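You operate a simulated robot arm through the tools that you are given. There is no shell and no other tool. Be economical: measure what you need, move in short steps, check, and stop when the job is done.

The job below is to be done with a simulated two-armed robot. You get a single attempt, and the scene is never put back.

## Task
Put one of the small grey weights from the corner bench top on top of the long brown block. Fetch the red filter from the corner bench top and set it on top of the grey round tin. Press the orange rubber bulb two times. Take the green band fork on the counter top and put it away on the middle back table. Open the near bench front right door, take the prism labelled "flint" from the counter top and put it on the upper shelf of the near bench front right cabinet and shut the door again. Open the window bench front right door, put the coil case on the counter top away on the upper shelf of the window bench front right cabinet, then shut the door. Open the near bench front left door, put the grey cover on the upper shelf of the near bench front left cabinet, then shut the door. Put the pale framed plate on the grey notebook by the peg box. The order is free. Set down upright: red filter, prism.

It is judged by the outcome, as a careful person would: the job done as asked, and still so three seconds after it is handed in. It fails if anything else is knocked over, pushed out of place, dropped, spilled or broken. Lids that push on must go on centred and level and be pressed home; caps that screw on are set level and turned clockwise until they are tight.

## Robot
Two 7-joint arms with two-finger parallel grippers on one trunk, on a base that drives. Base frame: it is fixed to the floor where the robot stands at the start and does not move with it; the origin is under the middle of the robot, x ahead of it, y to its left, z up; the surface under the hand at the start is at about z = 0.8. Units: m, rad, N and s.
The left shoulder is at the start at [0.02, 0.138, 1.2], the right one opposite. With the tool pointing down near the work surface each hand reaches from about 0.1 to 0.48 m from the robot's upright axis, wherever it stands, measured 20 degrees to its own side. Places, roughly: coil case [-4, -10.5, 1]; green band fork [-4.75, -10.5, 1]; grey cover (7x7x4 cm) [-2, -8.7, 0.8]; grey notebook by the peg box (15x11x2 cm) [-2.6, -10.4, 0.9]; grey round tin (6x6x4 cm) [0.4, -4.4, 0.8]; long brown block (9x6x4 cm) [0.6, -0.1, 0.8]; middle back table [-1, 4.4, 0.7]; near bench front left door [-3.5, -5.8, 0.4]; near bench front right door [-3.5, -7, 0.4]; orange rubber bulb [0, -1.1, 0.8]; pale framed plate (9x6x3 cm) [-2.4, -8.7, 0.8]; prism [-5.25, -10.5, 1]; red filter (3x5x6 cm) [0, -0.5, 0.8]; small grey weight [0.25, -0.5, 0.75]; upper shelf of the near bench front left cabinet [-3.3, -5.8, 0.4]; upper shelf of the near bench front right cabinet [-3.3, -7, 0.4]; upper shelf of the window bench front right cabine [0.1, -4.5, 0.4]; window bench front right door [0, -4.5, 0.4]. Payload 1.57 kg a hand.
Tool frame (each hand has its own): the origin (TCP) lies between the finger pads and is the grasp point; the fingertips stand 0.03 m ahead of it; z points along the fingers, y is the line along which they close. Largest opening 0.08 m; finger width 0.017, thickness 0.012; the body of the gripper, 0.04 by 0.082 m, starts 0.08 m behind the TCP.
Orientation is that of the tool frame in the base frame, as a unit quaternion [w, x, y, z]. With the fingers straight down and closing along the base's y, the tool's x points along the base's -x, its y along +y and its z along -z.

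## Interface
- The arms move only by the tool nudge_tool. It takes "left_motion", "right_motion" or both (then of equal length, played together; a hand with none holds still); each is a list of rows, each a list of 6 numbers: the shift along the tool's x, y, z in m, then the turn, a rotation vector about the tool's x, y, z in rad. In form: [[tx, ty, tz, ax, ay, az], ...]. A call has 1 to 12 rows; each row shifts and turns the commanded pose from where the row before left it, along the tool's axes as they then stand. "left_jaw" and "right_jaw" are, for a hand that has rows, the closure in counts, from 0 (fully open) to 255 (shut), set as the call begins (left out, the last holds). Rows are played at 5 a second. More than 0.05 m and 0.15 rad between two rows, or a gripper value outside its range, and nothing of the call is played. Where a pose cannot be reached the arm comes as near as it can. A force on the tool above 40 N (or 10 N above the force at the start of the call, whichever is more), or a blocked arm, ends the call early, and 0.2 s more pass. The fingers move at their own pace (about 0.045 m/s each) and stop on an object; they squeeze with about 21 N. The grip force told is the motor's: it shows also when the fingers shut on nothing. Time passes only in rows, and 0.2 s behind the last, so rows that do not move let the fingers close. The reply holds the time, the measured pose of the TCP, the force on the tool along the base axes, the opening and the grip force, in the units named above and with some noise, with the torque about the TCP (base axes, N m) and any sound that the robot's microphone picked up.
- Cameras (640 x 400 px; columns grow to the right, rows downward): "scene" is now at [0.179, -0.0405, 1.0787]; the picture's right is [-0.32, -0.95, 0.00], its down [-0.51, 0.18, -0.84] and it looks along [0.80, -0.27, -0.54] (base axes); focal length 214 px, centre (320, 200). "left" rides on the left gripper at [0.072, 0.007, -0.122] in its tool frame; the picture's right is [-0.09, 1.00, 0.00], its down [-0.84, -0.08, -0.54] and it looks along [-0.54, -0.05, 0.84] (tool axes); focal length 238 px, centre (320, 200). "right" rides on the right gripper at [0.072, -0.007, -0.122] in its tool frame; the picture's right is [0.09, 1.00, 0.00], its down [-0.84, 0.08, -0.54] and it looks along [-0.54, 0.05, 0.84] (tool axes); focal length 238 px, centre (320, 200). There is no depth. A picture from a camera that has moved, and an enlarged one, comes with that camera's place and axes in the base frame and with its lens. The place of the scene camera against the robot may be out by one fixed shift of up to 0.018 m in any direction.
- snapshot(camera): a new picture of that camera. It takes no simulated time.
- slide_trunk(by): slides the trunk up (or, below 0, down) by that many m; the arms and the scene camera ride with it, the base frame stays. It gives what a move gives, with no picture.
- base_move(legs): drives the robot by 1 to 6 legs, each [ahead, left, turn to the left] in m, m and rad, along the robot's own axes; the way and the turn of a leg run together, so that a leg with both is an arc; at most 1.5 m and 3.142 rad a leg. The arms and the cameras ride along, it lands a little off, and it stops where it bumps. It gives what a move gives.
- turn_head(pan, tilt): turns the head with the scene camera to pan (to the left, within 1.047 rad either way) and tilt (down, from -0.506 to 1.204), counted from straight ahead of the robot. It gives what a move gives.
- close_up(camera, box): a new picture of the part [left, top, right, bottom] of that camera's present view, enlarged. It takes no simulated time.
- hand_in(): hands the job in; it is judged then, once.

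Work in short steps. Places have to be worked out from the pictures, the camera data and where the tool is seen: move nearer, look again, correct. Check each grasp and each placing, and mend what went wrong. You have 535 turns and 328 pictures in all, those below and enlarged ones among them. Open the grippers and draw the arms clear of the work before you hand the job in, unless the task says otherwise; then end with one line.

The tools are called after "Emit:" as name(argument=value, ...) on one line, values as JSON. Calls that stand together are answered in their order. nudge_tool: Moves the arms, as the interface text tells. Its arguments: {"type":"object","properties":{"left_motion":{"type":"array"},"left_jaw":{"type":"number"},"right_motion":{"type":"array"},"right_jaw":{"type":"number"}},"required":[]} The other tools are called the same way: slide_trunk (by) slides the trunk up or down; base_move (legs) drives the base; turn_head (pan, tilt) turns the head that bears the scene camera; snapshot (camera) takes a picture; close_up (camera, box) takes an enlarged picture of a part of a camera's view; hand_in () hands the job in.

At the start:

```text
clock: 0.0
left_position: [0.2396, -0.0018, 1.0992]
left_tool_rot: [-0.055, -0.015, 0.998, 0.038]
left_wrist_force: [84.3, -9.6, -120.4]
left_torque: [2.25, 2.55, 1.39]
left_finger_gap: 0.0799
left_gripper_force: 0.0
right_position: [0.163, -0.2889, 1.054]
right_tool_rot: [-0.22, 0.006, 0.974, -0.049]
right_wrist_force: [-0.4, 0.1, -0.4]
right_torque: [0.01, -0.04, -0.03]
right_finger_gap: 0.08
right_gripper_force: 0.2
trunk travel left (down, up): [-0.575, 0.665]
robot x, y, heading: [-0.0024, -0.0031, -0.006]
head pan, tilt: [-0.328, 0.572]
```

scene: 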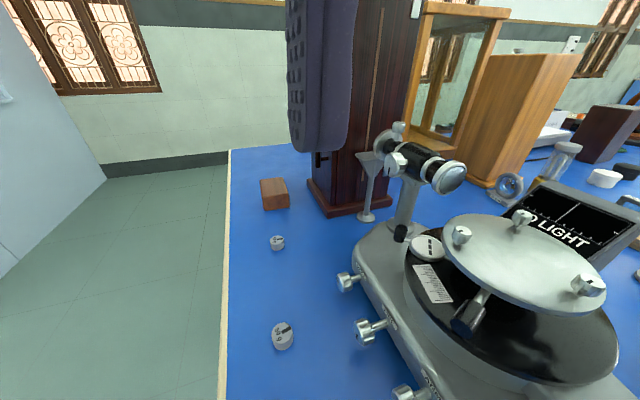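
right: 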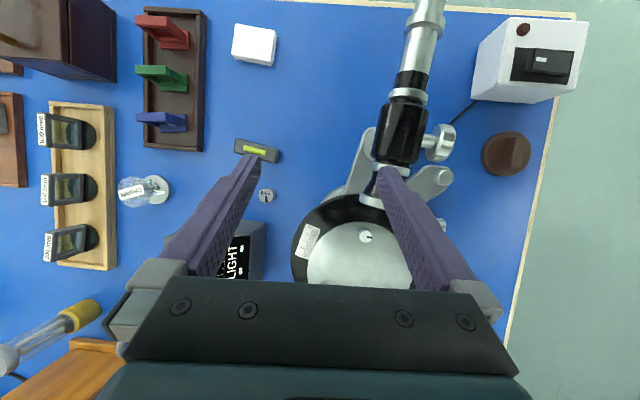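
left: 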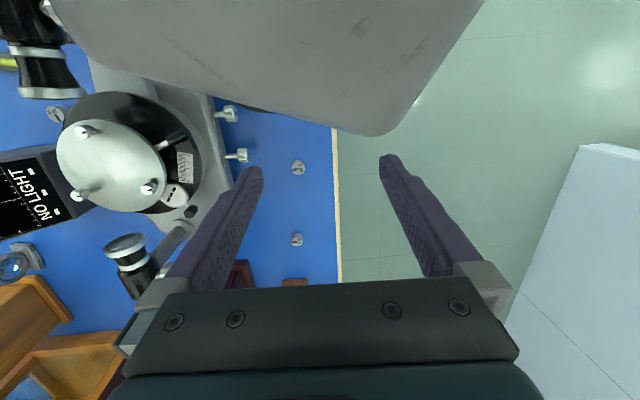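

The left hand reads a force at the start: it seems to be touching the head. I move it a little forward and to the left to free it.

Emit:
nudge_tool(left_motion=[[-0.02, 0.01, 0, 0, 0, 0], [-0.02, 0.03, 0, 0, 0, 0], [0, 0.04, 0, 0, 0, 0], [0, 0.04, 0, 0, 0, 0]])

Emit:
snapshot(camera="scene")

Emit:
snapshot(camera="left")

```text
clock: 1.2
left_position: [0.2639, 0.1186, 1.0734]
left_tool_rot: [-0.107, -0.005, 0.992, 0.069]
left_wrist_force: [-0.8, -0.2, 0.6]
left_torque: [-0.01, -0.02, 0.02]
left_finger_gap: 0.0798
left_gripper_force: 0.1
right_position: [0.1618, -0.2893, 1.0526]
right_tool_rot: [-0.222, 0.007, 0.974, -0.05]
right_wrist_force: [0.8, -0.6, -0.2]
right_torque: [0.02, -0.03, 0.03]
right_finger_gap: 0.08
right_gripper_force: 0.1
trunk travel left (down, up): [-0.575, 0.665]
robot x, y, heading: [0.001, 0.0034, 0.003]
head pan, tilt: [-0.328, 0.572]
stopped in row 4 (left hand): the arm was blocked; the commanded pose is now the measured one
```

```text
324 pictures are left
camera scene: at [0.1789, -0.0405, 1.0787], right [-0.32, -0.95, 0.0], down [-0.51, 0.18, -0.84], along [0.8, -0.27, -0.54], focal length 214 px, centre (320, 200)
```

scene: 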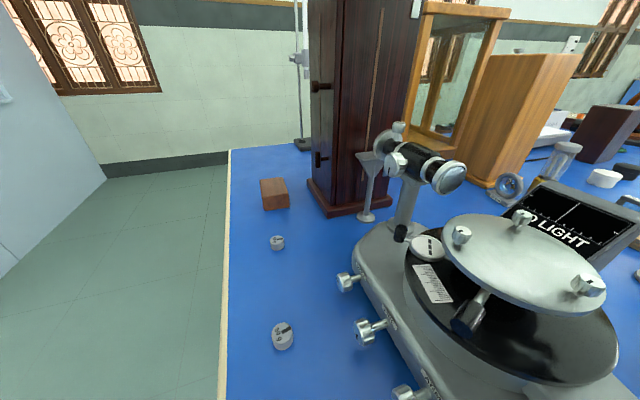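

```text
323 pictures are left
camera left: at [0.2195, 0.1085, 1.2065], right [0.1, 0.99, 0.12], down [0.93, -0.13, 0.34], along [0.35, 0.08, -0.93], focal length 238 px, centre (320, 200)
```

left: 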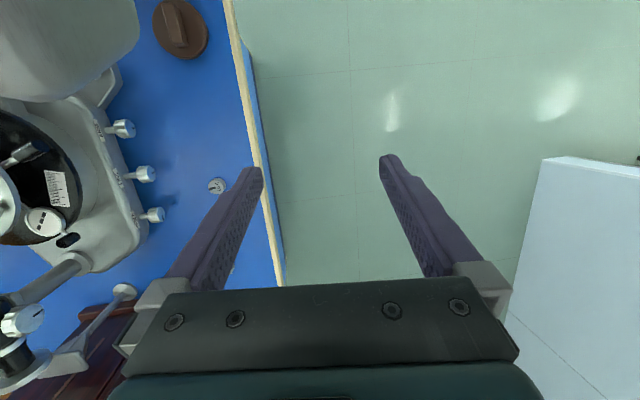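

The left hand is free now. I enlarge the view to look at the small round items, and look at the whole bench from the right hand.

Emit:
close_up(camera="scene", box=[220, 150, 440, 370])

Emit:
close_up(camera="right", box=[0, 0, 320, 280])

```text
1.82 times, centred on (330, 260) of scene
camera zoom: at [0.1789, -0.0405, 1.0787], right [-0.32, -0.95, 0.0], down [-0.51, 0.18, -0.84], along [0.8, -0.27, -0.54], focal length 390 px, centre (302, 91)
```

zoom: 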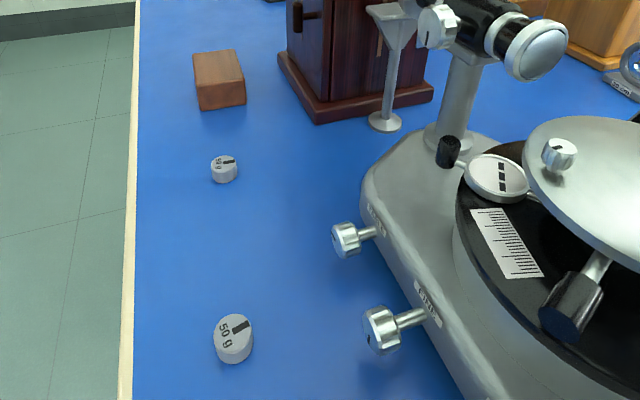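

```text
1.43 times, centred on (160, 140) of right
camera zoom: at [0.1498, -0.2807, 1.1949], right [-0.09, 0.99, -0.06], down [0.99, 0.1, 0.12], along [0.12, -0.05, -0.99], focal length 340 px, centre (549, 286)
```

zoom: 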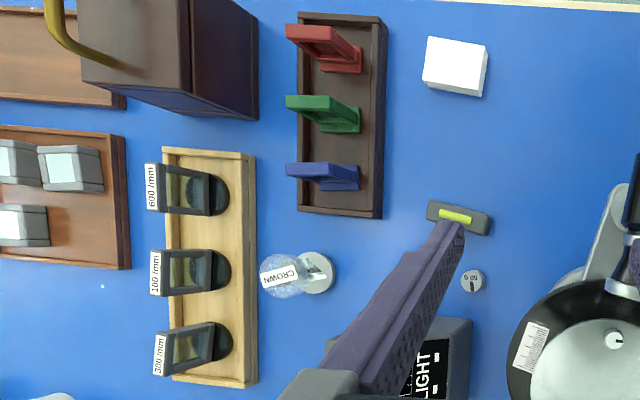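

The weights read "50 g". I tilt the head down to see how the robot stands relative to the table edge.

Emit:
turn_head(pan=0, tilt=1.2)

Emit:
snapshot(camera="scene")

Emit:
turn_head(pan=1.0, tilt=0.6)

Emit:
snapshot(camera="scene")

Emit:
turn_head(pan=-1.0, tilt=0.6)

Emit:
snapshot(camera="scene")

```text
clock: 2.2
left_position: [0.264, 0.1206, 1.0738]
left_tool_rot: [-0.105, -0.004, 0.992, 0.068]
left_wrist_force: [0.4, 0.2, -0.1]
left_torque: [0.02, -0.01, 0.03]
left_finger_gap: 0.0799
left_gripper_force: 0.0
right_position: [0.1617, -0.2895, 1.0532]
right_tool_rot: [-0.221, 0.006, 0.974, -0.05]
right_wrist_force: [-0.2, 0.1, -0.4]
right_torque: [0.0, 0.02, 0.02]
right_finger_gap: 0.0798
right_gripper_force: 0.0
trunk travel left (down, up): [-0.575, 0.665]
robot x, y, heading: [-0.0018, -0.0004, 0.001]
head pan, tilt: [0.0, 1.201]
```

```text
320 pictures are left
camera scene: at [0.1505, -0.0117, 1.0317], right [0.0, -1.0, 0.0], down [-0.93, 0.0, -0.36], along [0.36, 0.0, -0.93], focal length 214 px, centre (320, 200)
```

scene: 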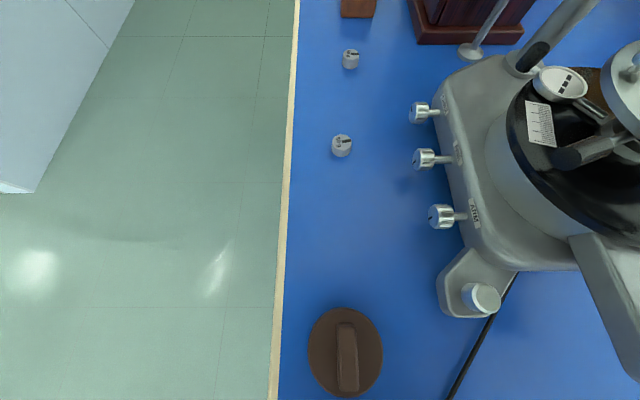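

```text
clock: 3.5
left_position: [0.263, 0.1194, 1.0738]
left_tool_rot: [-0.107, -0.004, 0.992, 0.068]
left_wrist_force: [0.2, 0.5, 0.3]
left_torque: [0.01, -0.02, -0.02]
left_finger_gap: 0.0799
left_gripper_force: 0.1
right_position: [0.1619, -0.289, 1.0542]
right_tool_rot: [-0.222, 0.007, 0.974, -0.05]
right_wrist_force: [0.2, -1.2, 0.2]
right_torque: [0.02, -0.01, 0.01]
right_finger_gap: 0.08
right_gripper_force: 0.0
trunk travel left (down, up): [-0.575, 0.665]
robot x, y, heading: [0.0024, -0.001, 0.0]
head pan, tilt: [1.0, 0.6]
```

```text
319 pictures are left
camera scene: at [0.1423, 0.0626, 1.0762], right [0.84, -0.54, 0.0], down [-0.31, -0.48, -0.82], along [0.45, 0.69, -0.57], focal length 214 px, centre (320, 200)
```

scene: 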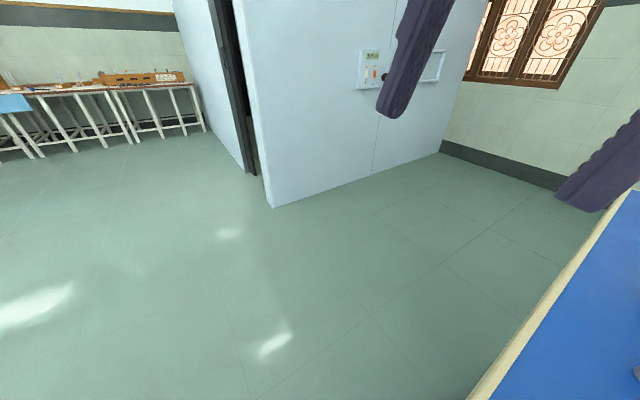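

```text
clock: 5.4
left_position: [0.2635, 0.119, 1.0738]
left_tool_rot: [-0.107, -0.005, 0.992, 0.068]
left_wrist_force: [0.9, 0.8, 1.0]
left_torque: [-0.01, 0.01, 0.01]
left_finger_gap: 0.0801
left_gripper_force: 0.1
right_position: [0.161, -0.288, 1.0537]
right_tool_rot: [-0.222, 0.006, 0.974, -0.051]
right_wrist_force: [0.4, -0.7, -0.2]
right_torque: [-0.01, -0.01, 0.0]
right_finger_gap: 0.0798
right_gripper_force: 0.0
trunk travel left (down, up): [-0.575, 0.665]
robot x, y, heading: [-0.0028, 0.0036, -0.003]
head pan, tilt: [-1.0, 0.6]
```

```text
318 pictures are left
camera scene: at [0.1423, -0.086, 1.0762], right [-0.84, -0.54, 0.0], down [-0.31, 0.48, -0.83], along [0.45, -0.69, -0.56], focal length 214 px, centre (320, 200)
```

scene: 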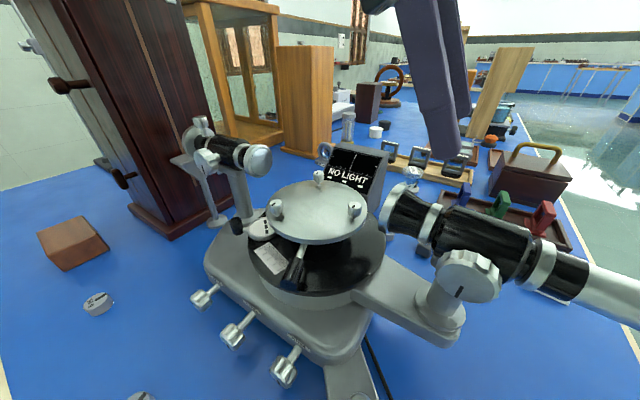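

The table runs far to the right of me, with its left end at y≈0.04. I raise the right hand clear of the instrument, then test driving a little ahead.

Emit:
nudge_tool(right_motion=[[0, 0, -0.04, 0, 0, 0], [0, 0, -0.04, 0, 0, 0], [0, 0, -0.04, 0, 0, 0], [0, 0, -0.03, 0, 0, 0]])

Emit:
base_move(legs=[[0.1, 0, 0]])

Emit:
turn_head(pan=0, tilt=0.9)

Emit:
snapshot(camera="scene")

```text
clock: 6.0
left_position: [0.2645, 0.1207, 1.0735]
left_tool_rot: [-0.108, -0.005, 0.992, 0.069]
left_wrist_force: [-0.1, -0.2, 0.8]
left_torque: [0.01, 0.0, 0.01]
left_finger_gap: 0.0801
left_gripper_force: 0.2
right_position: [0.1525, -0.29, 1.0678]
right_tool_rot: [-0.345, 0.047, 0.937, 0.008]
right_wrist_force: [-0.7, -0.3, -0.3]
right_torque: [0.02, 0.02, -0.01]
right_finger_gap: 0.0801
right_gripper_force: 0.0
trunk travel left (down, up): [-0.575, 0.665]
robot x, y, heading: [0.0022, -0.0014, 0.001]
head pan, tilt: [-1.0, 0.6]
stopped in row 2 (right hand): the arm was blocked; the commanded pose is now the measured one
```

```text
clock: 7.2
left_position: [0.3637, 0.1196, 1.0742]
left_tool_rot: [-0.106, -0.003, 0.992, 0.068]
left_wrist_force: [0.0, 0.0, -0.3]
left_torque: [0.0, 0.01, 0.0]
left_finger_gap: 0.0802
left_gripper_force: 0.1
right_position: [0.2514, -0.2926, 1.0684]
right_tool_rot: [-0.344, 0.049, 0.937, 0.011]
right_wrist_force: [0.2, -0.1, -0.9]
right_torque: [0.01, 0.0, 0.0]
right_finger_gap: 0.0801
right_gripper_force: 0.0
trunk travel left (down, up): [-0.575, 0.665]
robot x, y, heading: [0.1003, 0.0001, -0.0]
head pan, tilt: [-1.0, 0.6]
```

```text
clock: 8.4
left_position: [0.3625, 0.119, 1.0728]
left_tool_rot: [-0.106, -0.003, 0.992, 0.07]
left_wrist_force: [-0.1, 0.6, 0.6]
left_torque: [-0.04, -0.01, 0.01]
left_finger_gap: 0.0799
left_gripper_force: 0.0
right_position: [0.2504, -0.2918, 1.0682]
right_tool_rot: [-0.343, 0.05, 0.938, 0.011]
right_wrist_force: [0.2, 0.4, -0.1]
right_torque: [0.0, 0.03, 0.01]
right_finger_gap: 0.0801
right_gripper_force: 0.0
trunk travel left (down, up): [-0.575, 0.665]
robot x, y, heading: [0.1029, -0.0007, -0.005]
head pan, tilt: [0.0, 0.901]
```

```text
317 pictures are left
camera scene: at [0.2686, -0.0122, 1.0515], right [0.0, -1.0, 0.0], down [-0.78, 0.0, -0.62], along [0.62, 0.0, -0.78], focal length 214 px, centre (320, 200)
```

scene: 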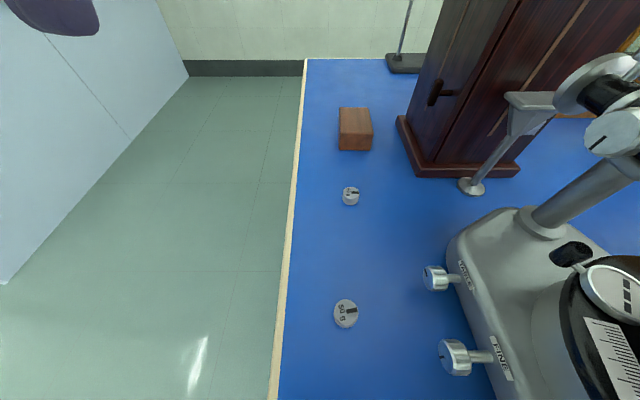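

Driving works. I judge the far weight at about (0.476, -0.06), the block at (0.63, -0.077), table height about 0.79. I drive 0.12 further ahead to bring both into the left hand's reach.

Emit:
base_move(legs=[[0.12, 0, 0]])

Emit:
snapshot(camera="left")

Emit:
snapshot(camera="right")

```text
clock: 9.8
left_position: [0.4864, 0.1184, 1.0725]
left_tool_rot: [-0.108, -0.001, 0.992, 0.07]
left_wrist_force: [0.8, 0.2, -0.2]
left_torque: [-0.01, 0.01, 0.02]
left_finger_gap: 0.0801
left_gripper_force: 0.1
right_position: [0.3696, -0.2936, 1.0678]
right_tool_rot: [-0.341, 0.047, 0.939, 0.009]
right_wrist_force: [-0.2, 0.1, -0.4]
right_torque: [-0.05, 0.0, -0.01]
right_finger_gap: 0.0799
right_gripper_force: 0.0
trunk travel left (down, up): [-0.575, 0.665]
robot x, y, heading: [0.2214, 0.0026, -0.008]
head pan, tilt: [0.0, 0.901]
stopped in leg 1: the robot was blocked; the commanded pose is now the measured one
```

```text
316 pictures are left
camera left: at [0.4406, 0.1062, 1.206], right [0.1, 0.99, 0.12], down [0.93, -0.14, 0.34], along [0.35, 0.07, -0.93], focal length 238 px, centre (320, 200)
```

left: 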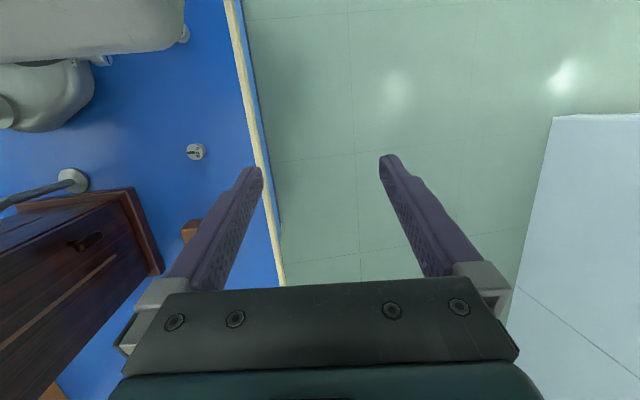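

```text
315 pictures are left
camera right: at [0.3929, -0.2995, 1.2085], right [0.03, 1.0, 0.05], down [0.99, -0.02, -0.12], along [-0.12, 0.05, -0.99], focal length 238 px, centre (320, 200)
```

right: 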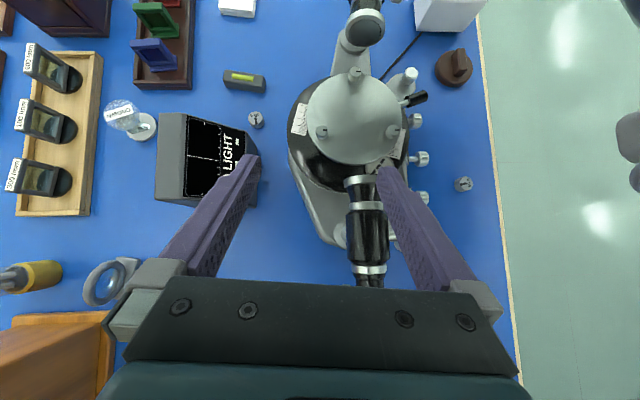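

The weight shows at about (0.480, -0.057). To keep the hand clear of the head I back off 0.1, then straighten the left tool and bring it over the weight.

Emit:
base_move(legs=[[-0.1, 0, 0]])

Emit:
nudge_tool(left_motion=[[0, 0, 0, 0.047, -0.072, 0], [0, 0, 0, 0.047, -0.072, 0], [0, 0, 0, 0.047, -0.072, 0], [-0.03, -0.03, 0.02, 0, 0, 0], [-0.03, -0.04, 0.02, 0, 0, 0], [-0.03, -0.04, 0.02, 0, 0, 0], [0, -0.04, 0.02, 0, 0, 0], [0, 0, 0, 0, 0, 0]])

Emit:
snapshot(camera="left")

```text
clock: 11.0
left_position: [0.3887, 0.1176, 1.0733]
left_tool_rot: [-0.107, 0.001, 0.992, 0.069]
left_wrist_force: [-0.2, -0.6, -0.3]
left_torque: [0.03, 0.02, 0.02]
left_finger_gap: 0.0798
left_gripper_force: 0.1
right_position: [0.2729, -0.2923, 1.0675]
right_tool_rot: [-0.342, 0.05, 0.938, 0.011]
right_wrist_force: [-0.6, -0.3, -1.2]
right_torque: [0.0, 0.01, -0.04]
right_finger_gap: 0.0802
right_gripper_force: 0.0
trunk travel left (down, up): [-0.575, 0.665]
robot x, y, heading: [0.1215, 0.0012, -0.006]
head pan, tilt: [0.0, 0.901]
```

```text
refused: row 5 steps farther than a row can; nothing moved
```

```text
314 pictures are left
camera left: at [0.344, 0.107, 1.2064], right [0.1, 0.99, 0.12], down [0.93, -0.14, 0.34], along [0.35, 0.07, -0.93], focal length 238 px, centre (320, 200)
```

left: 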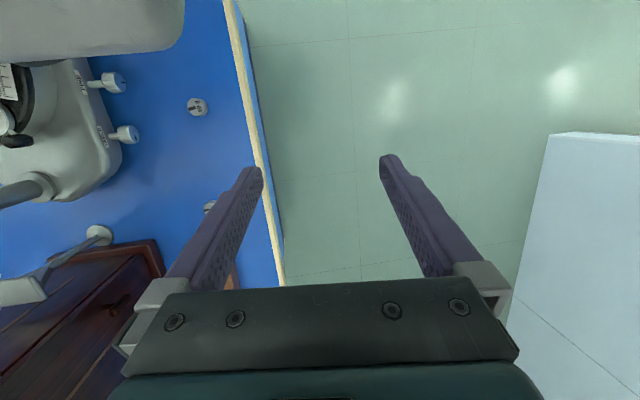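

A row was too long; I repeat with shorter steps.

Emit:
nudge_tool(left_motion=[[0, 0, 0, 0.047, -0.072, 0], [0, 0, 0, 0.047, -0.072, 0], [0, 0, 0, 0.047, -0.072, 0], [-0.03, -0.03, 0.01, 0, 0, 0], [-0.03, -0.03, 0.02, 0, 0, 0], [-0.03, -0.03, 0.02, 0, 0, 0], [0, -0.04, 0.02, 0, 0, 0], [0, -0.04, 0.02, 0, 0, 0], [0, 0, 0, 0, 0, 0]])

Emit:
snapshot(camera="left")

```text
clock: 13.0
left_position: [0.4794, -0.0536, 0.9819]
left_tool_rot: [0.001, 0.0, 1.0, 0.0]
left_wrist_force: [0.6, -0.4, -0.2]
left_torque: [0.01, -0.05, 0.0]
left_finger_gap: 0.08
left_gripper_force: 0.1
right_position: [0.2721, -0.2924, 1.068]
right_tool_rot: [-0.342, 0.049, 0.938, 0.012]
right_wrist_force: [-0.6, 0.7, -0.2]
right_torque: [0.02, -0.04, 0.02]
right_finger_gap: 0.0799
right_gripper_force: 0.2
trunk travel left (down, up): [-0.575, 0.665]
robot x, y, heading: [0.124, 0.0026, -0.008]
head pan, tilt: [0.0, 0.901]
```

```text
313 pictures are left
camera left: at [0.4059, -0.0462, 1.1035], right [0.09, 1.0, 0.0], down [0.84, -0.08, 0.54], along [0.54, -0.05, -0.84], focal length 238 px, centre (320, 200)
```

left: 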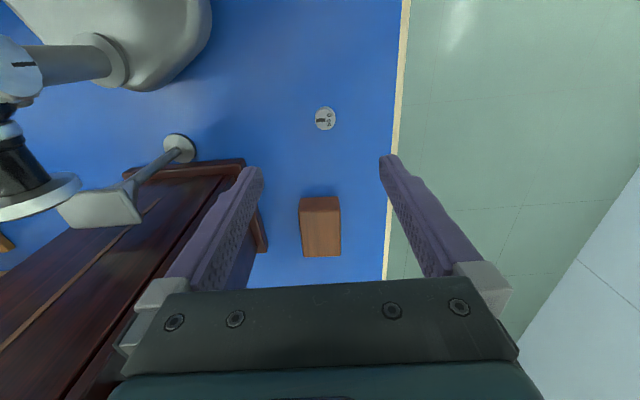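

The weight lies at about (0.482, -0.047) and the block's top at x 0.598–0.688, y≈-0.068. I descend over the weight to z≈0.835.

Emit:
nudge_tool(left_motion=[[-0.003, 0.006, 0.03, 0, 0, 0], [0, 0, 0.04, 0, 0, 0], [0, 0, 0.04, 0, 0, 0], [0, 0, 0.037, 0, 0, 0], [0, 0, 0, 0, 0, 0]])

Emit:
snapshot(camera="left")

```text
clock: 14.2
left_position: [0.4851, -0.0424, 0.8361]
left_tool_rot: [0.003, -0.005, 1.0, 0.002]
left_wrist_force: [-1.1, 0.2, 0.5]
left_torque: [-0.01, 0.01, 0.03]
left_finger_gap: 0.08
left_gripper_force: 0.0
right_position: [0.2728, -0.2918, 1.068]
right_tool_rot: [-0.341, 0.051, 0.939, 0.012]
right_wrist_force: [0.2, 0.4, -0.9]
right_torque: [0.01, 0.02, 0.01]
right_finger_gap: 0.08
right_gripper_force: 0.0
trunk travel left (down, up): [-0.575, 0.665]
robot x, y, heading: [0.1253, -0.0011, -0.008]
head pan, tilt: [0.0, 0.901]
```

```text
312 pictures are left
camera left: at [0.4118, -0.0369, 0.9567], right [0.08, 1.0, 0.0], down [0.84, -0.07, 0.54], along [0.54, -0.04, -0.84], focal length 238 px, centre (320, 200)
```

left: 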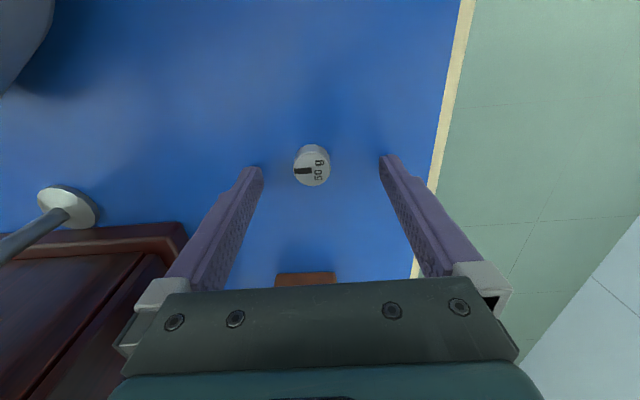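

The weight is centred between the tips. I lower 14 mm and close.

Emit:
nudge_tool(left_motion=[[0.003, -0.002, 0.007, 0, 0, 0], [0, 0, 0.007, 0, 0, 0], [0, 0, 0, 0, 0, 0]])

Emit:
nudge_tool(left_motion=[[0, 0, 0, 0, 0, 0], [0, 0, 0, 0, 0, 0], [0, 0, 0, 0, 0, 0], [0, 0, 0, 0, 0, 0], [0, 0, 0, 0, 0, 0]], left_jaw=255)

Emit:
snapshot(camera="left")

```text
clock: 14.7
left_position: [0.4849, -0.0423, 0.8297]
left_tool_rot: [0.002, -0.008, 1.0, 0.0]
left_wrist_force: [-5.4, -1.2, 13.3]
left_torque: [0.42, 0.26, 0.27]
left_finger_gap: 0.0786
left_gripper_force: 0.1
right_position: [0.2729, -0.2922, 1.0687]
right_tool_rot: [-0.342, 0.05, 0.938, 0.011]
right_wrist_force: [0.8, 0.5, 0.4]
right_torque: [0.0, 0.0, 0.01]
right_finger_gap: 0.0799
right_gripper_force: 0.1
trunk travel left (down, up): [-0.575, 0.665]
robot x, y, heading: [0.1234, -0.0004, -0.012]
head pan, tilt: [0.0, 0.901]
stopped in row 2 (left hand): the force on the tool passed its limit at 58 N (the readings are from after the stop); the commanded pose is now the measured one
```

```text
clock: 15.9
left_position: [0.4864, -0.0411, 0.8292]
left_tool_rot: [0.003, -0.008, 1.0, 0.0]
left_wrist_force: [-0.8, -1.7, 23.7]
left_torque: [-0.06, 0.23, 0.04]
left_finger_gap: 0.0239
left_gripper_force: 20.9
right_position: [0.2745, -0.2925, 1.0684]
right_tool_rot: [-0.343, 0.049, 0.938, 0.011]
right_wrist_force: [-0.3, -0.3, 0.7]
right_torque: [-0.01, 0.01, 0.0]
right_finger_gap: 0.08
right_gripper_force: 0.0
trunk travel left (down, up): [-0.575, 0.665]
robot x, y, heading: [0.1246, -0.0022, -0.01]
head pan, tilt: [0.0, 0.901]
```

```text
311 pictures are left
camera left: at [0.4133, -0.0358, 0.9505], right [0.08, 1.0, 0.0], down [0.84, -0.07, 0.55], along [0.54, -0.04, -0.84], focal length 238 px, centre (320, 200)
```

left: 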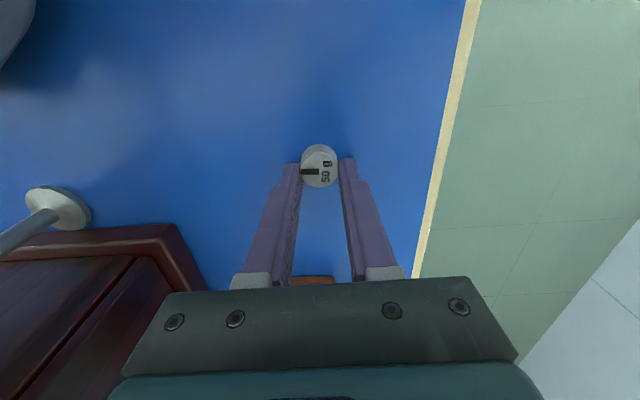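

The grip holds at 24 mm, and the table is at z≈0.80. I lift and drive 0.09 ahead.

Emit:
nudge_tool(left_motion=[[0, 0, -0.03, 0, 0, 0], [0, 0, -0.04, 0, 0, 0], [0, 0, -0.04, 0, 0, 0], [0, 0, 0, 0, 0, 0]])

Emit:
base_move(legs=[[0.085, 0, 0]])

Emit:
snapshot(camera="left")

```text
clock: 16.9
left_position: [0.4805, -0.0427, 0.9398]
left_tool_rot: [0.0, -0.006, 1.0, 0.0]
left_wrist_force: [0.7, -0.4, 0.0]
left_torque: [0.0, 0.05, 0.0]
left_finger_gap: 0.0239
left_gripper_force: 21.1
right_position: [0.2722, -0.2904, 1.068]
right_tool_rot: [-0.341, 0.05, 0.939, 0.012]
right_wrist_force: [0.4, 1.3, -0.9]
right_torque: [-0.04, -0.02, -0.01]
right_finger_gap: 0.0801
right_gripper_force: 0.1
trunk travel left (down, up): [-0.575, 0.665]
robot x, y, heading: [0.126, 0.0032, -0.01]
head pan, tilt: [0.0, 0.901]
```

```text
clock: 18.0
left_position: [0.5662, -0.0434, 0.9396]
left_tool_rot: [0.001, -0.007, 1.0, 0.001]
left_wrist_force: [0.1, -0.9, -1.1]
left_torque: [0.03, -0.03, 0.0]
left_finger_gap: 0.0239
left_gripper_force: 20.4
right_position: [0.3578, -0.2934, 1.0683]
right_tool_rot: [-0.341, 0.05, 0.939, 0.012]
right_wrist_force: [0.4, 1.0, -0.2]
right_torque: [0.0, 0.02, 0.01]
right_finger_gap: 0.0801
right_gripper_force: 0.0
trunk travel left (down, up): [-0.575, 0.665]
robot x, y, heading: [0.2081, -0.0041, -0.007]
head pan, tilt: [0.0, 0.901]
```

```text
310 pictures are left
camera left: at [0.4937, -0.0377, 1.0598], right [0.08, 1.0, 0.0], down [0.84, -0.07, 0.54], along [0.54, -0.04, -0.84], focal length 238 px, centre (320, 200)
```

left: 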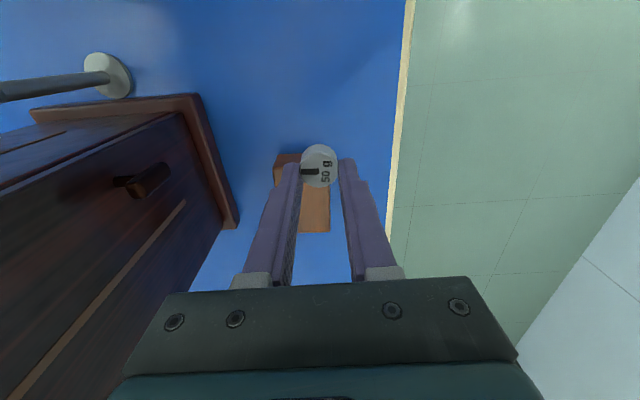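

The block's top centre reads about (0.634, -0.066). I move above it and lower to just over contact height.

Emit:
nudge_tool(left_motion=[[-0.035, -0.012, 0, 0, 0, 0], [-0.037, -0.011, 0, 0, 0, 0], [0, 0, 0.03, 0, 0, 0], [0, 0, 0.03, 0, 0, 0], [0, 0, 0, 0, 0, 0]])

Emit:
snapshot(camera="left")

```text
clock: 19.2
left_position: [0.6048, -0.0555, 0.8992]
left_tool_rot: [0.001, -0.008, 1.0, -0.001]
left_wrist_force: [-0.5, -0.1, -0.2]
left_torque: [0.04, 0.02, 0.0]
left_finger_gap: 0.0237
left_gripper_force: 21.4
left hand out of reach, approached as far as the arm can: row 2, 3, 4
right_position: [0.3575, -0.2924, 1.0679]
right_tool_rot: [-0.342, 0.05, 0.938, 0.012]
right_wrist_force: [-0.3, 0.6, 0.2]
right_torque: [-0.03, -0.02, -0.03]
right_finger_gap: 0.0799
right_gripper_force: 0.1
trunk travel left (down, up): [-0.575, 0.665]
robot x, y, heading: [0.2106, 0.0029, -0.006]
head pan, tilt: [0.0, 0.901]
```

```text
309 pictures are left
camera left: at [0.5323, -0.0501, 1.0181], right [0.08, 1.0, 0.0], down [0.84, -0.06, 0.54], along [0.54, -0.04, -0.84], focal length 238 px, centre (320, 200)
```

left: 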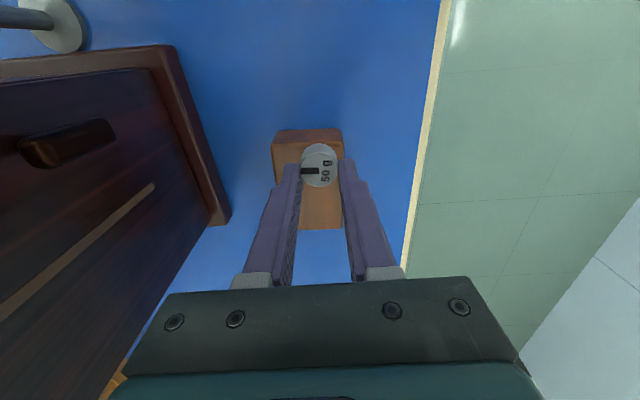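

The arm is at its reach limit, 3 cm short. I lift a bit and try driving 0.03 further.

Emit:
nudge_tool(left_motion=[[0.01, 0.0, -0.02, 0, 0, 0], [0, 0, 0, 0, 0, 0]])

Emit:
base_move(legs=[[0.035, 0, 0]])

```text
clock: 19.8
left_position: [0.5946, -0.0561, 0.9183]
left_tool_rot: [0.0, -0.008, 1.0, 0.001]
left_wrist_force: [0.1, -0.3, -0.1]
left_torque: [0.01, 0.01, -0.01]
left_finger_gap: 0.0236
left_gripper_force: 21.0
right_position: [0.3578, -0.2929, 1.0689]
right_tool_rot: [-0.342, 0.05, 0.938, 0.011]
right_wrist_force: [0.4, 0.0, 0.3]
right_torque: [-0.01, -0.01, 0.01]
right_finger_gap: 0.08
right_gripper_force: 0.1
trunk travel left (down, up): [-0.575, 0.665]
robot x, y, heading: [0.2127, -0.0014, -0.009]
head pan, tilt: [0.0, 0.901]
```

```text
clock: 20.7
left_position: [0.6099, -0.0594, 0.9143]
left_tool_rot: [-0.004, -0.004, 1.0, 0.001]
left_wrist_force: [0.2, 0.5, -0.5]
left_torque: [0.01, -0.01, -0.01]
left_finger_gap: 0.0236
left_gripper_force: 21.5
right_position: [0.3697, -0.2934, 1.0659]
right_tool_rot: [-0.343, 0.045, 0.938, 0.013]
right_wrist_force: [-0.9, 0.2, 0.4]
right_torque: [0.01, -0.01, -0.03]
right_finger_gap: 0.08
right_gripper_force: 0.0
trunk travel left (down, up): [-0.575, 0.665]
robot x, y, heading: [0.2306, 0.0, -0.015]
head pan, tilt: [0.0, 0.901]
stopped in leg 1: the robot was blocked; the commanded pose is now the measured one
```

Blocked at x≈0.225. I shift the hand left and turn the robot slightly to the right to bring the left shoulder ahead.

Emit:
nudge_tool(left_motion=[[0.0, 0.04, 0, 0, 0, 0], [0, 0, 0, 0, 0, 0]])

Emit:
base_move(legs=[[-0.01, 0, -0.15]])

Emit:
snapshot(camera="left")

```text
clock: 21.3
left_position: [0.6084, -0.0174, 0.9135]
left_tool_rot: [-0.003, -0.004, 1.0, 0.001]
left_wrist_force: [-0.4, -0.1, -0.4]
left_torque: [-0.01, 0.02, 0.0]
left_finger_gap: 0.0235
left_gripper_force: 20.7
right_position: [0.3709, -0.2936, 1.0669]
right_tool_rot: [-0.342, 0.045, 0.938, 0.012]
right_wrist_force: [-0.7, 0.2, 0.6]
right_torque: [-0.01, -0.02, -0.02]
right_finger_gap: 0.0798
right_gripper_force: 0.1
trunk travel left (down, up): [-0.575, 0.665]
robot x, y, heading: [0.234, 0.0011, -0.016]
head pan, tilt: [0.0, 0.901]
```

```text
clock: 22.3
left_position: [0.603, -0.0753, 0.9163]
left_tool_rot: [0.001, 0.071, 0.997, 0.001]
left_wrist_force: [0.6, 0.3, -0.7]
left_torque: [0.01, -0.02, 0.01]
left_finger_gap: 0.0236
left_gripper_force: 20.4
right_position: [0.3229, -0.3117, 1.0681]
right_tool_rot: [-0.336, 0.116, 0.934, 0.038]
right_wrist_force: [0.6, -0.3, 0.1]
right_torque: [0.01, 0.03, 0.0]
right_finger_gap: 0.0799
right_gripper_force: 0.1
trunk travel left (down, up): [-0.575, 0.665]
robot x, y, heading: [0.2228, 0.0034, -0.162]
head pan, tilt: [0.0, 0.901]
```

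```text
308 pictures are left
camera left: at [0.5311, -0.0586, 1.0378], right [0.23, 0.97, 0.0], down [0.82, -0.2, 0.54], along [0.53, -0.13, -0.84], focal length 238 px, centre (320, 200)
```

left: 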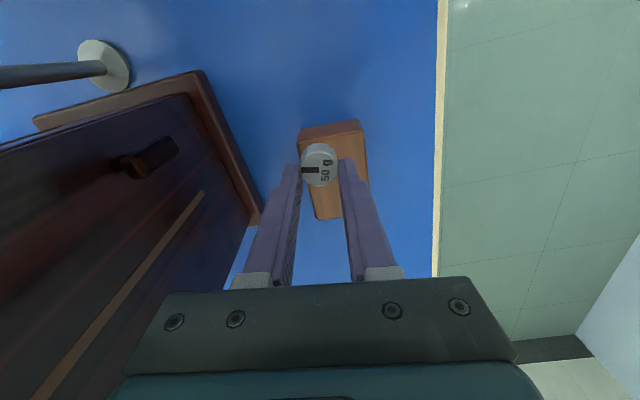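

Now the hand is yawed by -0.146. I move (+0.035, +0.009) in the base frame and lower to z≈0.88.

Emit:
nudge_tool(left_motion=[[-0.016, 0.007, 0, 0, 0, 0], [-0.017, 0.007, 0.0, 0, 0, 0], [0, 0, 0.02, 0, 0, 0], [0, 0, 0.016, 0, 0, 0], [0, 0, 0, 0, 0, 0]])

Emit:
snapshot(camera="left")

```text
clock: 23.5
left_position: [0.6367, -0.0664, 0.8823]
left_tool_rot: [0.001, 0.072, 0.997, 0.0]
left_wrist_force: [-0.3, 0.5, -0.9]
left_torque: [0.01, 0.0, -0.02]
left_finger_gap: 0.0238
left_gripper_force: 21.1
right_position: [0.3231, -0.3107, 1.0692]
right_tool_rot: [-0.334, 0.117, 0.935, 0.037]
right_wrist_force: [-0.4, 0.2, -0.6]
right_torque: [0.02, -0.02, -0.03]
right_finger_gap: 0.0799
right_gripper_force: 0.0
trunk travel left (down, up): [-0.575, 0.665]
robot x, y, heading: [0.2229, 0.0035, -0.164]
head pan, tilt: [0.0, 0.901]
```

```text
307 pictures are left
camera left: at [0.566, -0.0489, 1.0016], right [0.23, 0.97, 0.0], down [0.82, -0.2, 0.54], along [0.53, -0.13, -0.84], focal length 238 px, centre (320, 200)
```

left: 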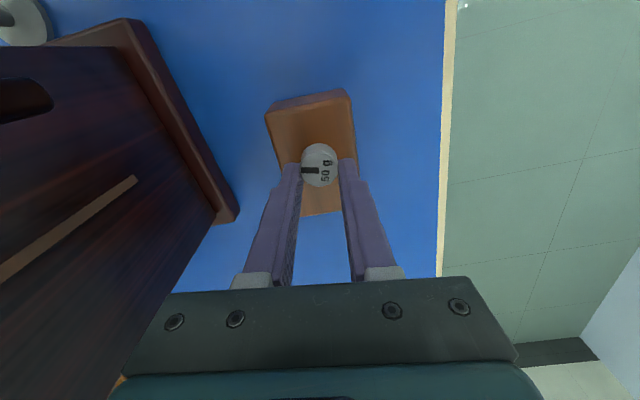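

The weight is over the block's middle. I lower it 10 mm, then in 2 mm steps to touch.

Emit:
nudge_tool(left_motion=[[0, 0, 0.006, 0, 0, 0], [0, 0, 0.004, 0, 0, 0], [0, 0, 0, 0, 0, 0]])

Emit:
nudge_tool(left_motion=[[0, 0, 0.002, 0, 0, 0], [0, 0, 0, 0, 0, 0]])

```text
clock: 24.3
left_position: [0.6369, -0.0684, 0.871]
left_tool_rot: [0.001, 0.071, 0.997, 0.0]
left_wrist_force: [-0.1, 0.9, -0.6]
left_torque: [0.01, -0.01, 0.01]
left_finger_gap: 0.0237
left_gripper_force: 21.3
right_position: [0.3237, -0.3097, 1.0681]
right_tool_rot: [-0.335, 0.117, 0.934, 0.039]
right_wrist_force: [0.6, -0.3, -0.7]
right_torque: [-0.01, 0.0, -0.01]
right_finger_gap: 0.0801
right_gripper_force: 0.0
trunk travel left (down, up): [-0.575, 0.665]
robot x, y, heading: [0.2262, 0.0004, -0.17]
head pan, tilt: [0.0, 0.901]
```

```text
clock: 24.9
left_position: [0.6372, -0.0661, 0.8694]
left_tool_rot: [0.001, 0.072, 0.997, -0.001]
left_wrist_force: [-6.2, 1.8, 20.4]
left_torque: [0.1, 0.24, 0.05]
left_finger_gap: 0.0237
left_gripper_force: 21.0
right_position: [0.3233, -0.3104, 1.0695]
right_tool_rot: [-0.336, 0.117, 0.934, 0.038]
right_wrist_force: [0.0, 0.8, 0.7]
right_torque: [0.0, 0.02, 0.03]
right_finger_gap: 0.08
right_gripper_force: 0.1
trunk travel left (down, up): [-0.575, 0.665]
robot x, y, heading: [0.2229, 0.0001, -0.162]
head pan, tilt: [0.0, 0.901]
```

Contact at z≈0.8695. I ease up 1 mm, open partly, rise, and look.

Emit:
nudge_tool(left_motion=[[0, 0, -0.001, 0, 0, 0], [0, 0, 0, 0, 0, 0]])

Emit:
nudge_tool(left_motion=[[0, 0, 0, 0, 0, 0], [0, 0, 0, 0, 0, 0], [0, 0, 0, 0, 0, 0]], left_jaw=120)

Emit:
nudge_tool(left_motion=[[0, 0, -0.02, 0, 0, 0], [0, 0, -0.04, 0, 0, 0], [0, 0, -0.04, 0, 0, 0], [0, 0, 0, 0, 0, 0]])

Emit:
snapshot(camera="left")

```text
clock: 25.5
left_position: [0.638, -0.0674, 0.8701]
left_tool_rot: [0.001, 0.072, 0.997, -0.001]
left_wrist_force: [-5.1, 0.1, 19.7]
left_torque: [0.05, 0.24, 0.01]
left_finger_gap: 0.0239
left_gripper_force: 20.8
right_position: [0.3248, -0.3116, 1.0684]
right_tool_rot: [-0.335, 0.117, 0.934, 0.038]
right_wrist_force: [1.2, 0.2, -0.7]
right_torque: [-0.02, -0.02, 0.03]
right_finger_gap: 0.0802
right_gripper_force: 0.0
trunk travel left (down, up): [-0.575, 0.665]
robot x, y, heading: [0.222, 0.003, -0.164]
head pan, tilt: [0.0, 0.901]
```

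```text
clock: 26.3
left_position: [0.639, -0.0642, 0.8697]
left_tool_rot: [0.002, 0.072, 0.997, 0.003]
left_wrist_force: [-1.0, 8.2, 21.0]
left_torque: [-0.04, 0.14, -0.01]
left_finger_gap: 0.0371
left_gripper_force: 0.1
right_position: [0.323, -0.3101, 1.0671]
right_tool_rot: [-0.335, 0.116, 0.934, 0.039]
right_wrist_force: [0.3, -0.1, -0.2]
right_torque: [0.0, -0.01, 0.01]
right_finger_gap: 0.0801
right_gripper_force: 0.1
trunk travel left (down, up): [-0.575, 0.665]
robot x, y, heading: [0.221, 0.0004, -0.166]
head pan, tilt: [0.0, 0.901]
```

```text
clock: 27.3
left_position: [0.6365, -0.0671, 0.9703]
left_tool_rot: [0.001, 0.072, 0.997, 0.002]
left_wrist_force: [-0.5, 0.2, 0.0]
left_torque: [-0.02, 0.03, 0.01]
left_finger_gap: 0.0422
left_gripper_force: 0.1
right_position: [0.323, -0.311, 1.0679]
right_tool_rot: [-0.336, 0.117, 0.934, 0.038]
right_wrist_force: [0.3, -0.6, -0.3]
right_torque: [0.05, -0.01, 0.0]
right_finger_gap: 0.0798
right_gripper_force: 0.1
trunk travel left (down, up): [-0.575, 0.665]
robot x, y, heading: [0.2227, -0.0009, -0.166]
head pan, tilt: [0.0, 0.901]
```

```text
306 pictures are left
camera left: at [0.5669, -0.0495, 1.0911], right [0.23, 0.97, 0.0], down [0.82, -0.2, 0.54], along [0.53, -0.13, -0.84], focal length 238 px, centre (320, 200)
```

left: 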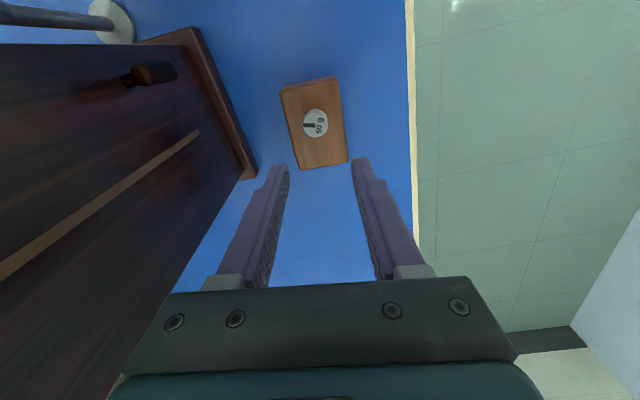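

The weight sits on the block. I raise the trunk 0.15 for clearance and back away from the bench, squaring the heading.

Emit:
slide_trunk(by=0.15)

Emit:
base_move(legs=[[-0.3, 0, 0], [-0.3, 0, 0.166]])

Emit:
turn_head(pan=-0.9, tilt=0.5)

Emit:
snapshot(camera="scene")

```text
clock: 29.1
left_position: [0.6381, -0.0673, 1.1193]
left_tool_rot: [0.0, 0.072, 0.997, 0.0]
left_wrist_force: [0.8, 0.1, -0.6]
left_torque: [0.01, -0.05, 0.01]
left_finger_gap: 0.0421
left_gripper_force: 0.1
right_position: [0.3229, -0.3101, 1.218]
right_tool_rot: [-0.336, 0.116, 0.934, 0.038]
right_wrist_force: [0.0, -0.7, 0.2]
right_torque: [0.01, 0.01, 0.0]
right_finger_gap: 0.08
right_gripper_force: 0.1
trunk travel left (down, up): [-0.725, 0.515]
robot x, y, heading: [0.2256, -0.0018, -0.167]
head pan, tilt: [0.0, 0.901]
```

```text
clock: 32.8
left_position: [0.0422, 0.0764, 1.1211]
left_tool_rot: [0.001, -0.011, 1.0, 0.001]
left_wrist_force: [0.3, -0.3, -0.1]
left_torque: [0.0, -0.01, -0.03]
left_finger_gap: 0.0423
left_gripper_force: 0.1
right_position: [-0.2284, -0.2147, 1.2182]
right_tool_rot: [-0.338, 0.039, 0.94, 0.011]
right_wrist_force: [-0.2, 0.4, 0.0]
right_torque: [-0.02, -0.02, -0.02]
right_finger_gap: 0.0801
right_gripper_force: 0.1
trunk travel left (down, up): [-0.725, 0.515]
robot x, y, heading: [-0.3807, 0.0741, -0.005]
head pan, tilt: [0.0, 0.901]
```

```text
clock: 34.0
left_position: [0.0418, 0.0772, 1.1198]
left_tool_rot: [0.001, -0.01, 1.0, 0.001]
left_wrist_force: [-0.8, 0.2, -0.5]
left_torque: [-0.02, -0.02, -0.02]
left_finger_gap: 0.0425
left_gripper_force: 0.1
right_position: [-0.2297, -0.2148, 1.219]
right_tool_rot: [-0.337, 0.04, 0.941, 0.011]
right_wrist_force: [-0.3, 0.5, 0.2]
right_torque: [0.03, -0.03, -0.03]
right_finger_gap: 0.0799
right_gripper_force: 0.1
trunk travel left (down, up): [-0.725, 0.515]
robot x, y, heading: [-0.3739, 0.0726, -0.004]
head pan, tilt: [-0.901, 0.499]
```

```text
305 pictures are left
camera scene: at [-0.2269, -0.0074, 1.2353], right [-0.78, -0.62, 0.0], down [-0.3, 0.38, -0.88], along [0.54, -0.69, -0.48], focal length 214 px, centre (320, 200)
```

scene: 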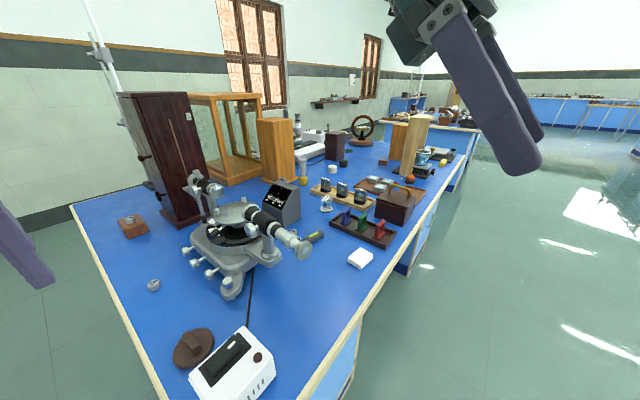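

Now I see the bench plainly. I strafe right 0.58 to stand before the filter rack.

Emit:
base_move(legs=[[0, -0.5, 0]])

Emit:
turn_head(pan=-0.2, tilt=0.9)

Emit:
snapshot(camera="scene")

Emit:
snapshot(camera="right")

```text
clock: 36.9
left_position: [0.0395, -0.4215, 1.1201]
left_tool_rot: [0.001, -0.008, 1.0, 0.0]
left_wrist_force: [-0.7, -0.4, 0.0]
left_torque: [0.01, -0.01, 0.0]
left_finger_gap: 0.0421
left_gripper_force: 0.1
right_position: [-0.2315, -0.7108, 1.2194]
right_tool_rot: [-0.339, 0.041, 0.94, 0.011]
right_wrist_force: [0.0, -0.7, 0.2]
right_torque: [-0.02, -0.02, 0.02]
right_finger_gap: 0.08
right_gripper_force: 0.1
trunk travel left (down, up): [-0.725, 0.515]
robot x, y, heading: [-0.3807, -0.4223, -0.007]
head pan, tilt: [-0.901, 0.499]
```

```text
clock: 38.0
left_position: [0.0406, -0.421, 1.1188]
left_tool_rot: [0.0, -0.009, 1.0, 0.001]
left_wrist_force: [0.6, -0.5, 0.3]
left_torque: [-0.01, 0.03, 0.02]
left_finger_gap: 0.0426
left_gripper_force: 0.1
right_position: [-0.2309, -0.7117, 1.2194]
right_tool_rot: [-0.338, 0.041, 0.94, 0.011]
right_wrist_force: [-1.0, -1.6, -0.6]
right_torque: [0.01, -0.01, -0.01]
right_finger_gap: 0.0801
right_gripper_force: 0.1
trunk travel left (down, up): [-0.725, 0.515]
robot x, y, heading: [-0.3801, -0.4239, -0.009]
head pan, tilt: [-0.201, 0.901]
```

```text
304 pictures are left
camera scene: at [-0.2113, -0.4486, 1.2015], right [-0.21, -0.98, 0.0], down [-0.77, 0.16, -0.62], along [0.61, -0.13, -0.78], focal length 214 px, centre (320, 200)
```

scene: 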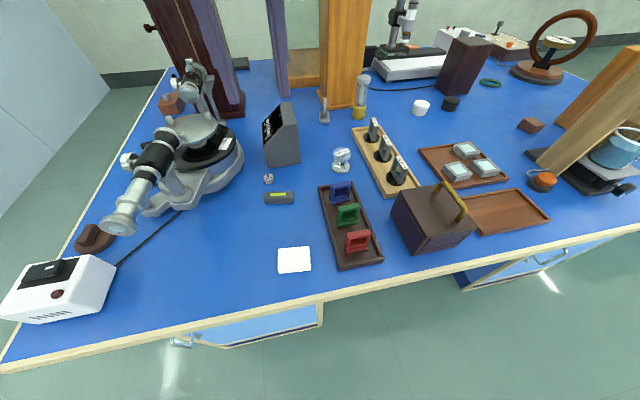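

```text
303 pictures are left
camera right: at [-0.2099, -0.7189, 1.3591], right [0.01, 1.0, 0.05], down [0.99, -0.01, -0.11], along [-0.11, 0.05, -0.99], focal length 238 px, centre (320, 200)
```

right: 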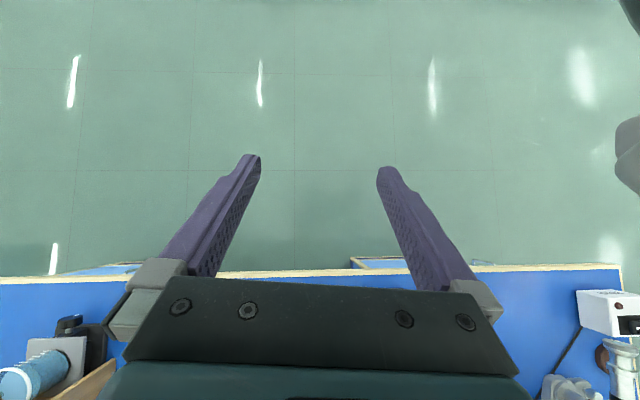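

Good overview. I enlarge the filter rack and the orange bulb.

Emit:
close_up(camera="scene", box=[300, 160, 420, 280])

Emit:
close_up(camera="scene", box=[480, 110, 640, 220])

```text
3.33 times, centred on (360, 220) of scene
camera zoom: at [-0.2113, -0.4486, 1.2015], right [-0.21, -0.98, 0.0], down [-0.77, 0.16, -0.62], along [0.61, -0.13, -0.78], focal length 715 px, centre (187, 133)
```

zoom: 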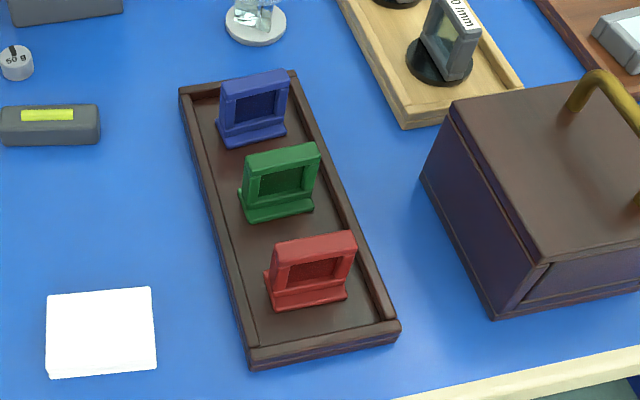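

```text
3.64 times, centred on (560, 165) of scene
camera zoom: at [-0.2113, -0.4486, 1.2015], right [-0.21, -0.98, 0.0], down [-0.77, 0.16, -0.62], along [0.61, -0.13, -0.78], focal length 780 px, centre (-553, 327)
```

zoom: 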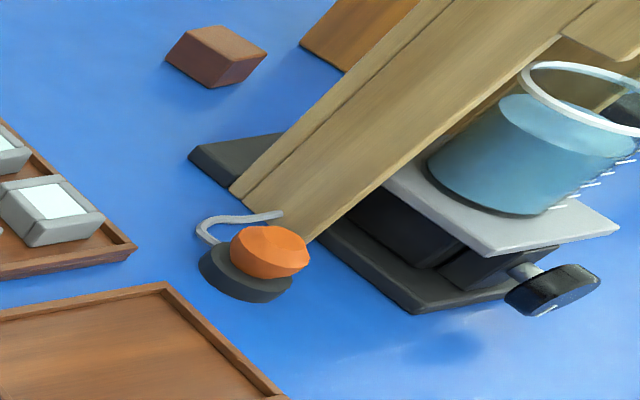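

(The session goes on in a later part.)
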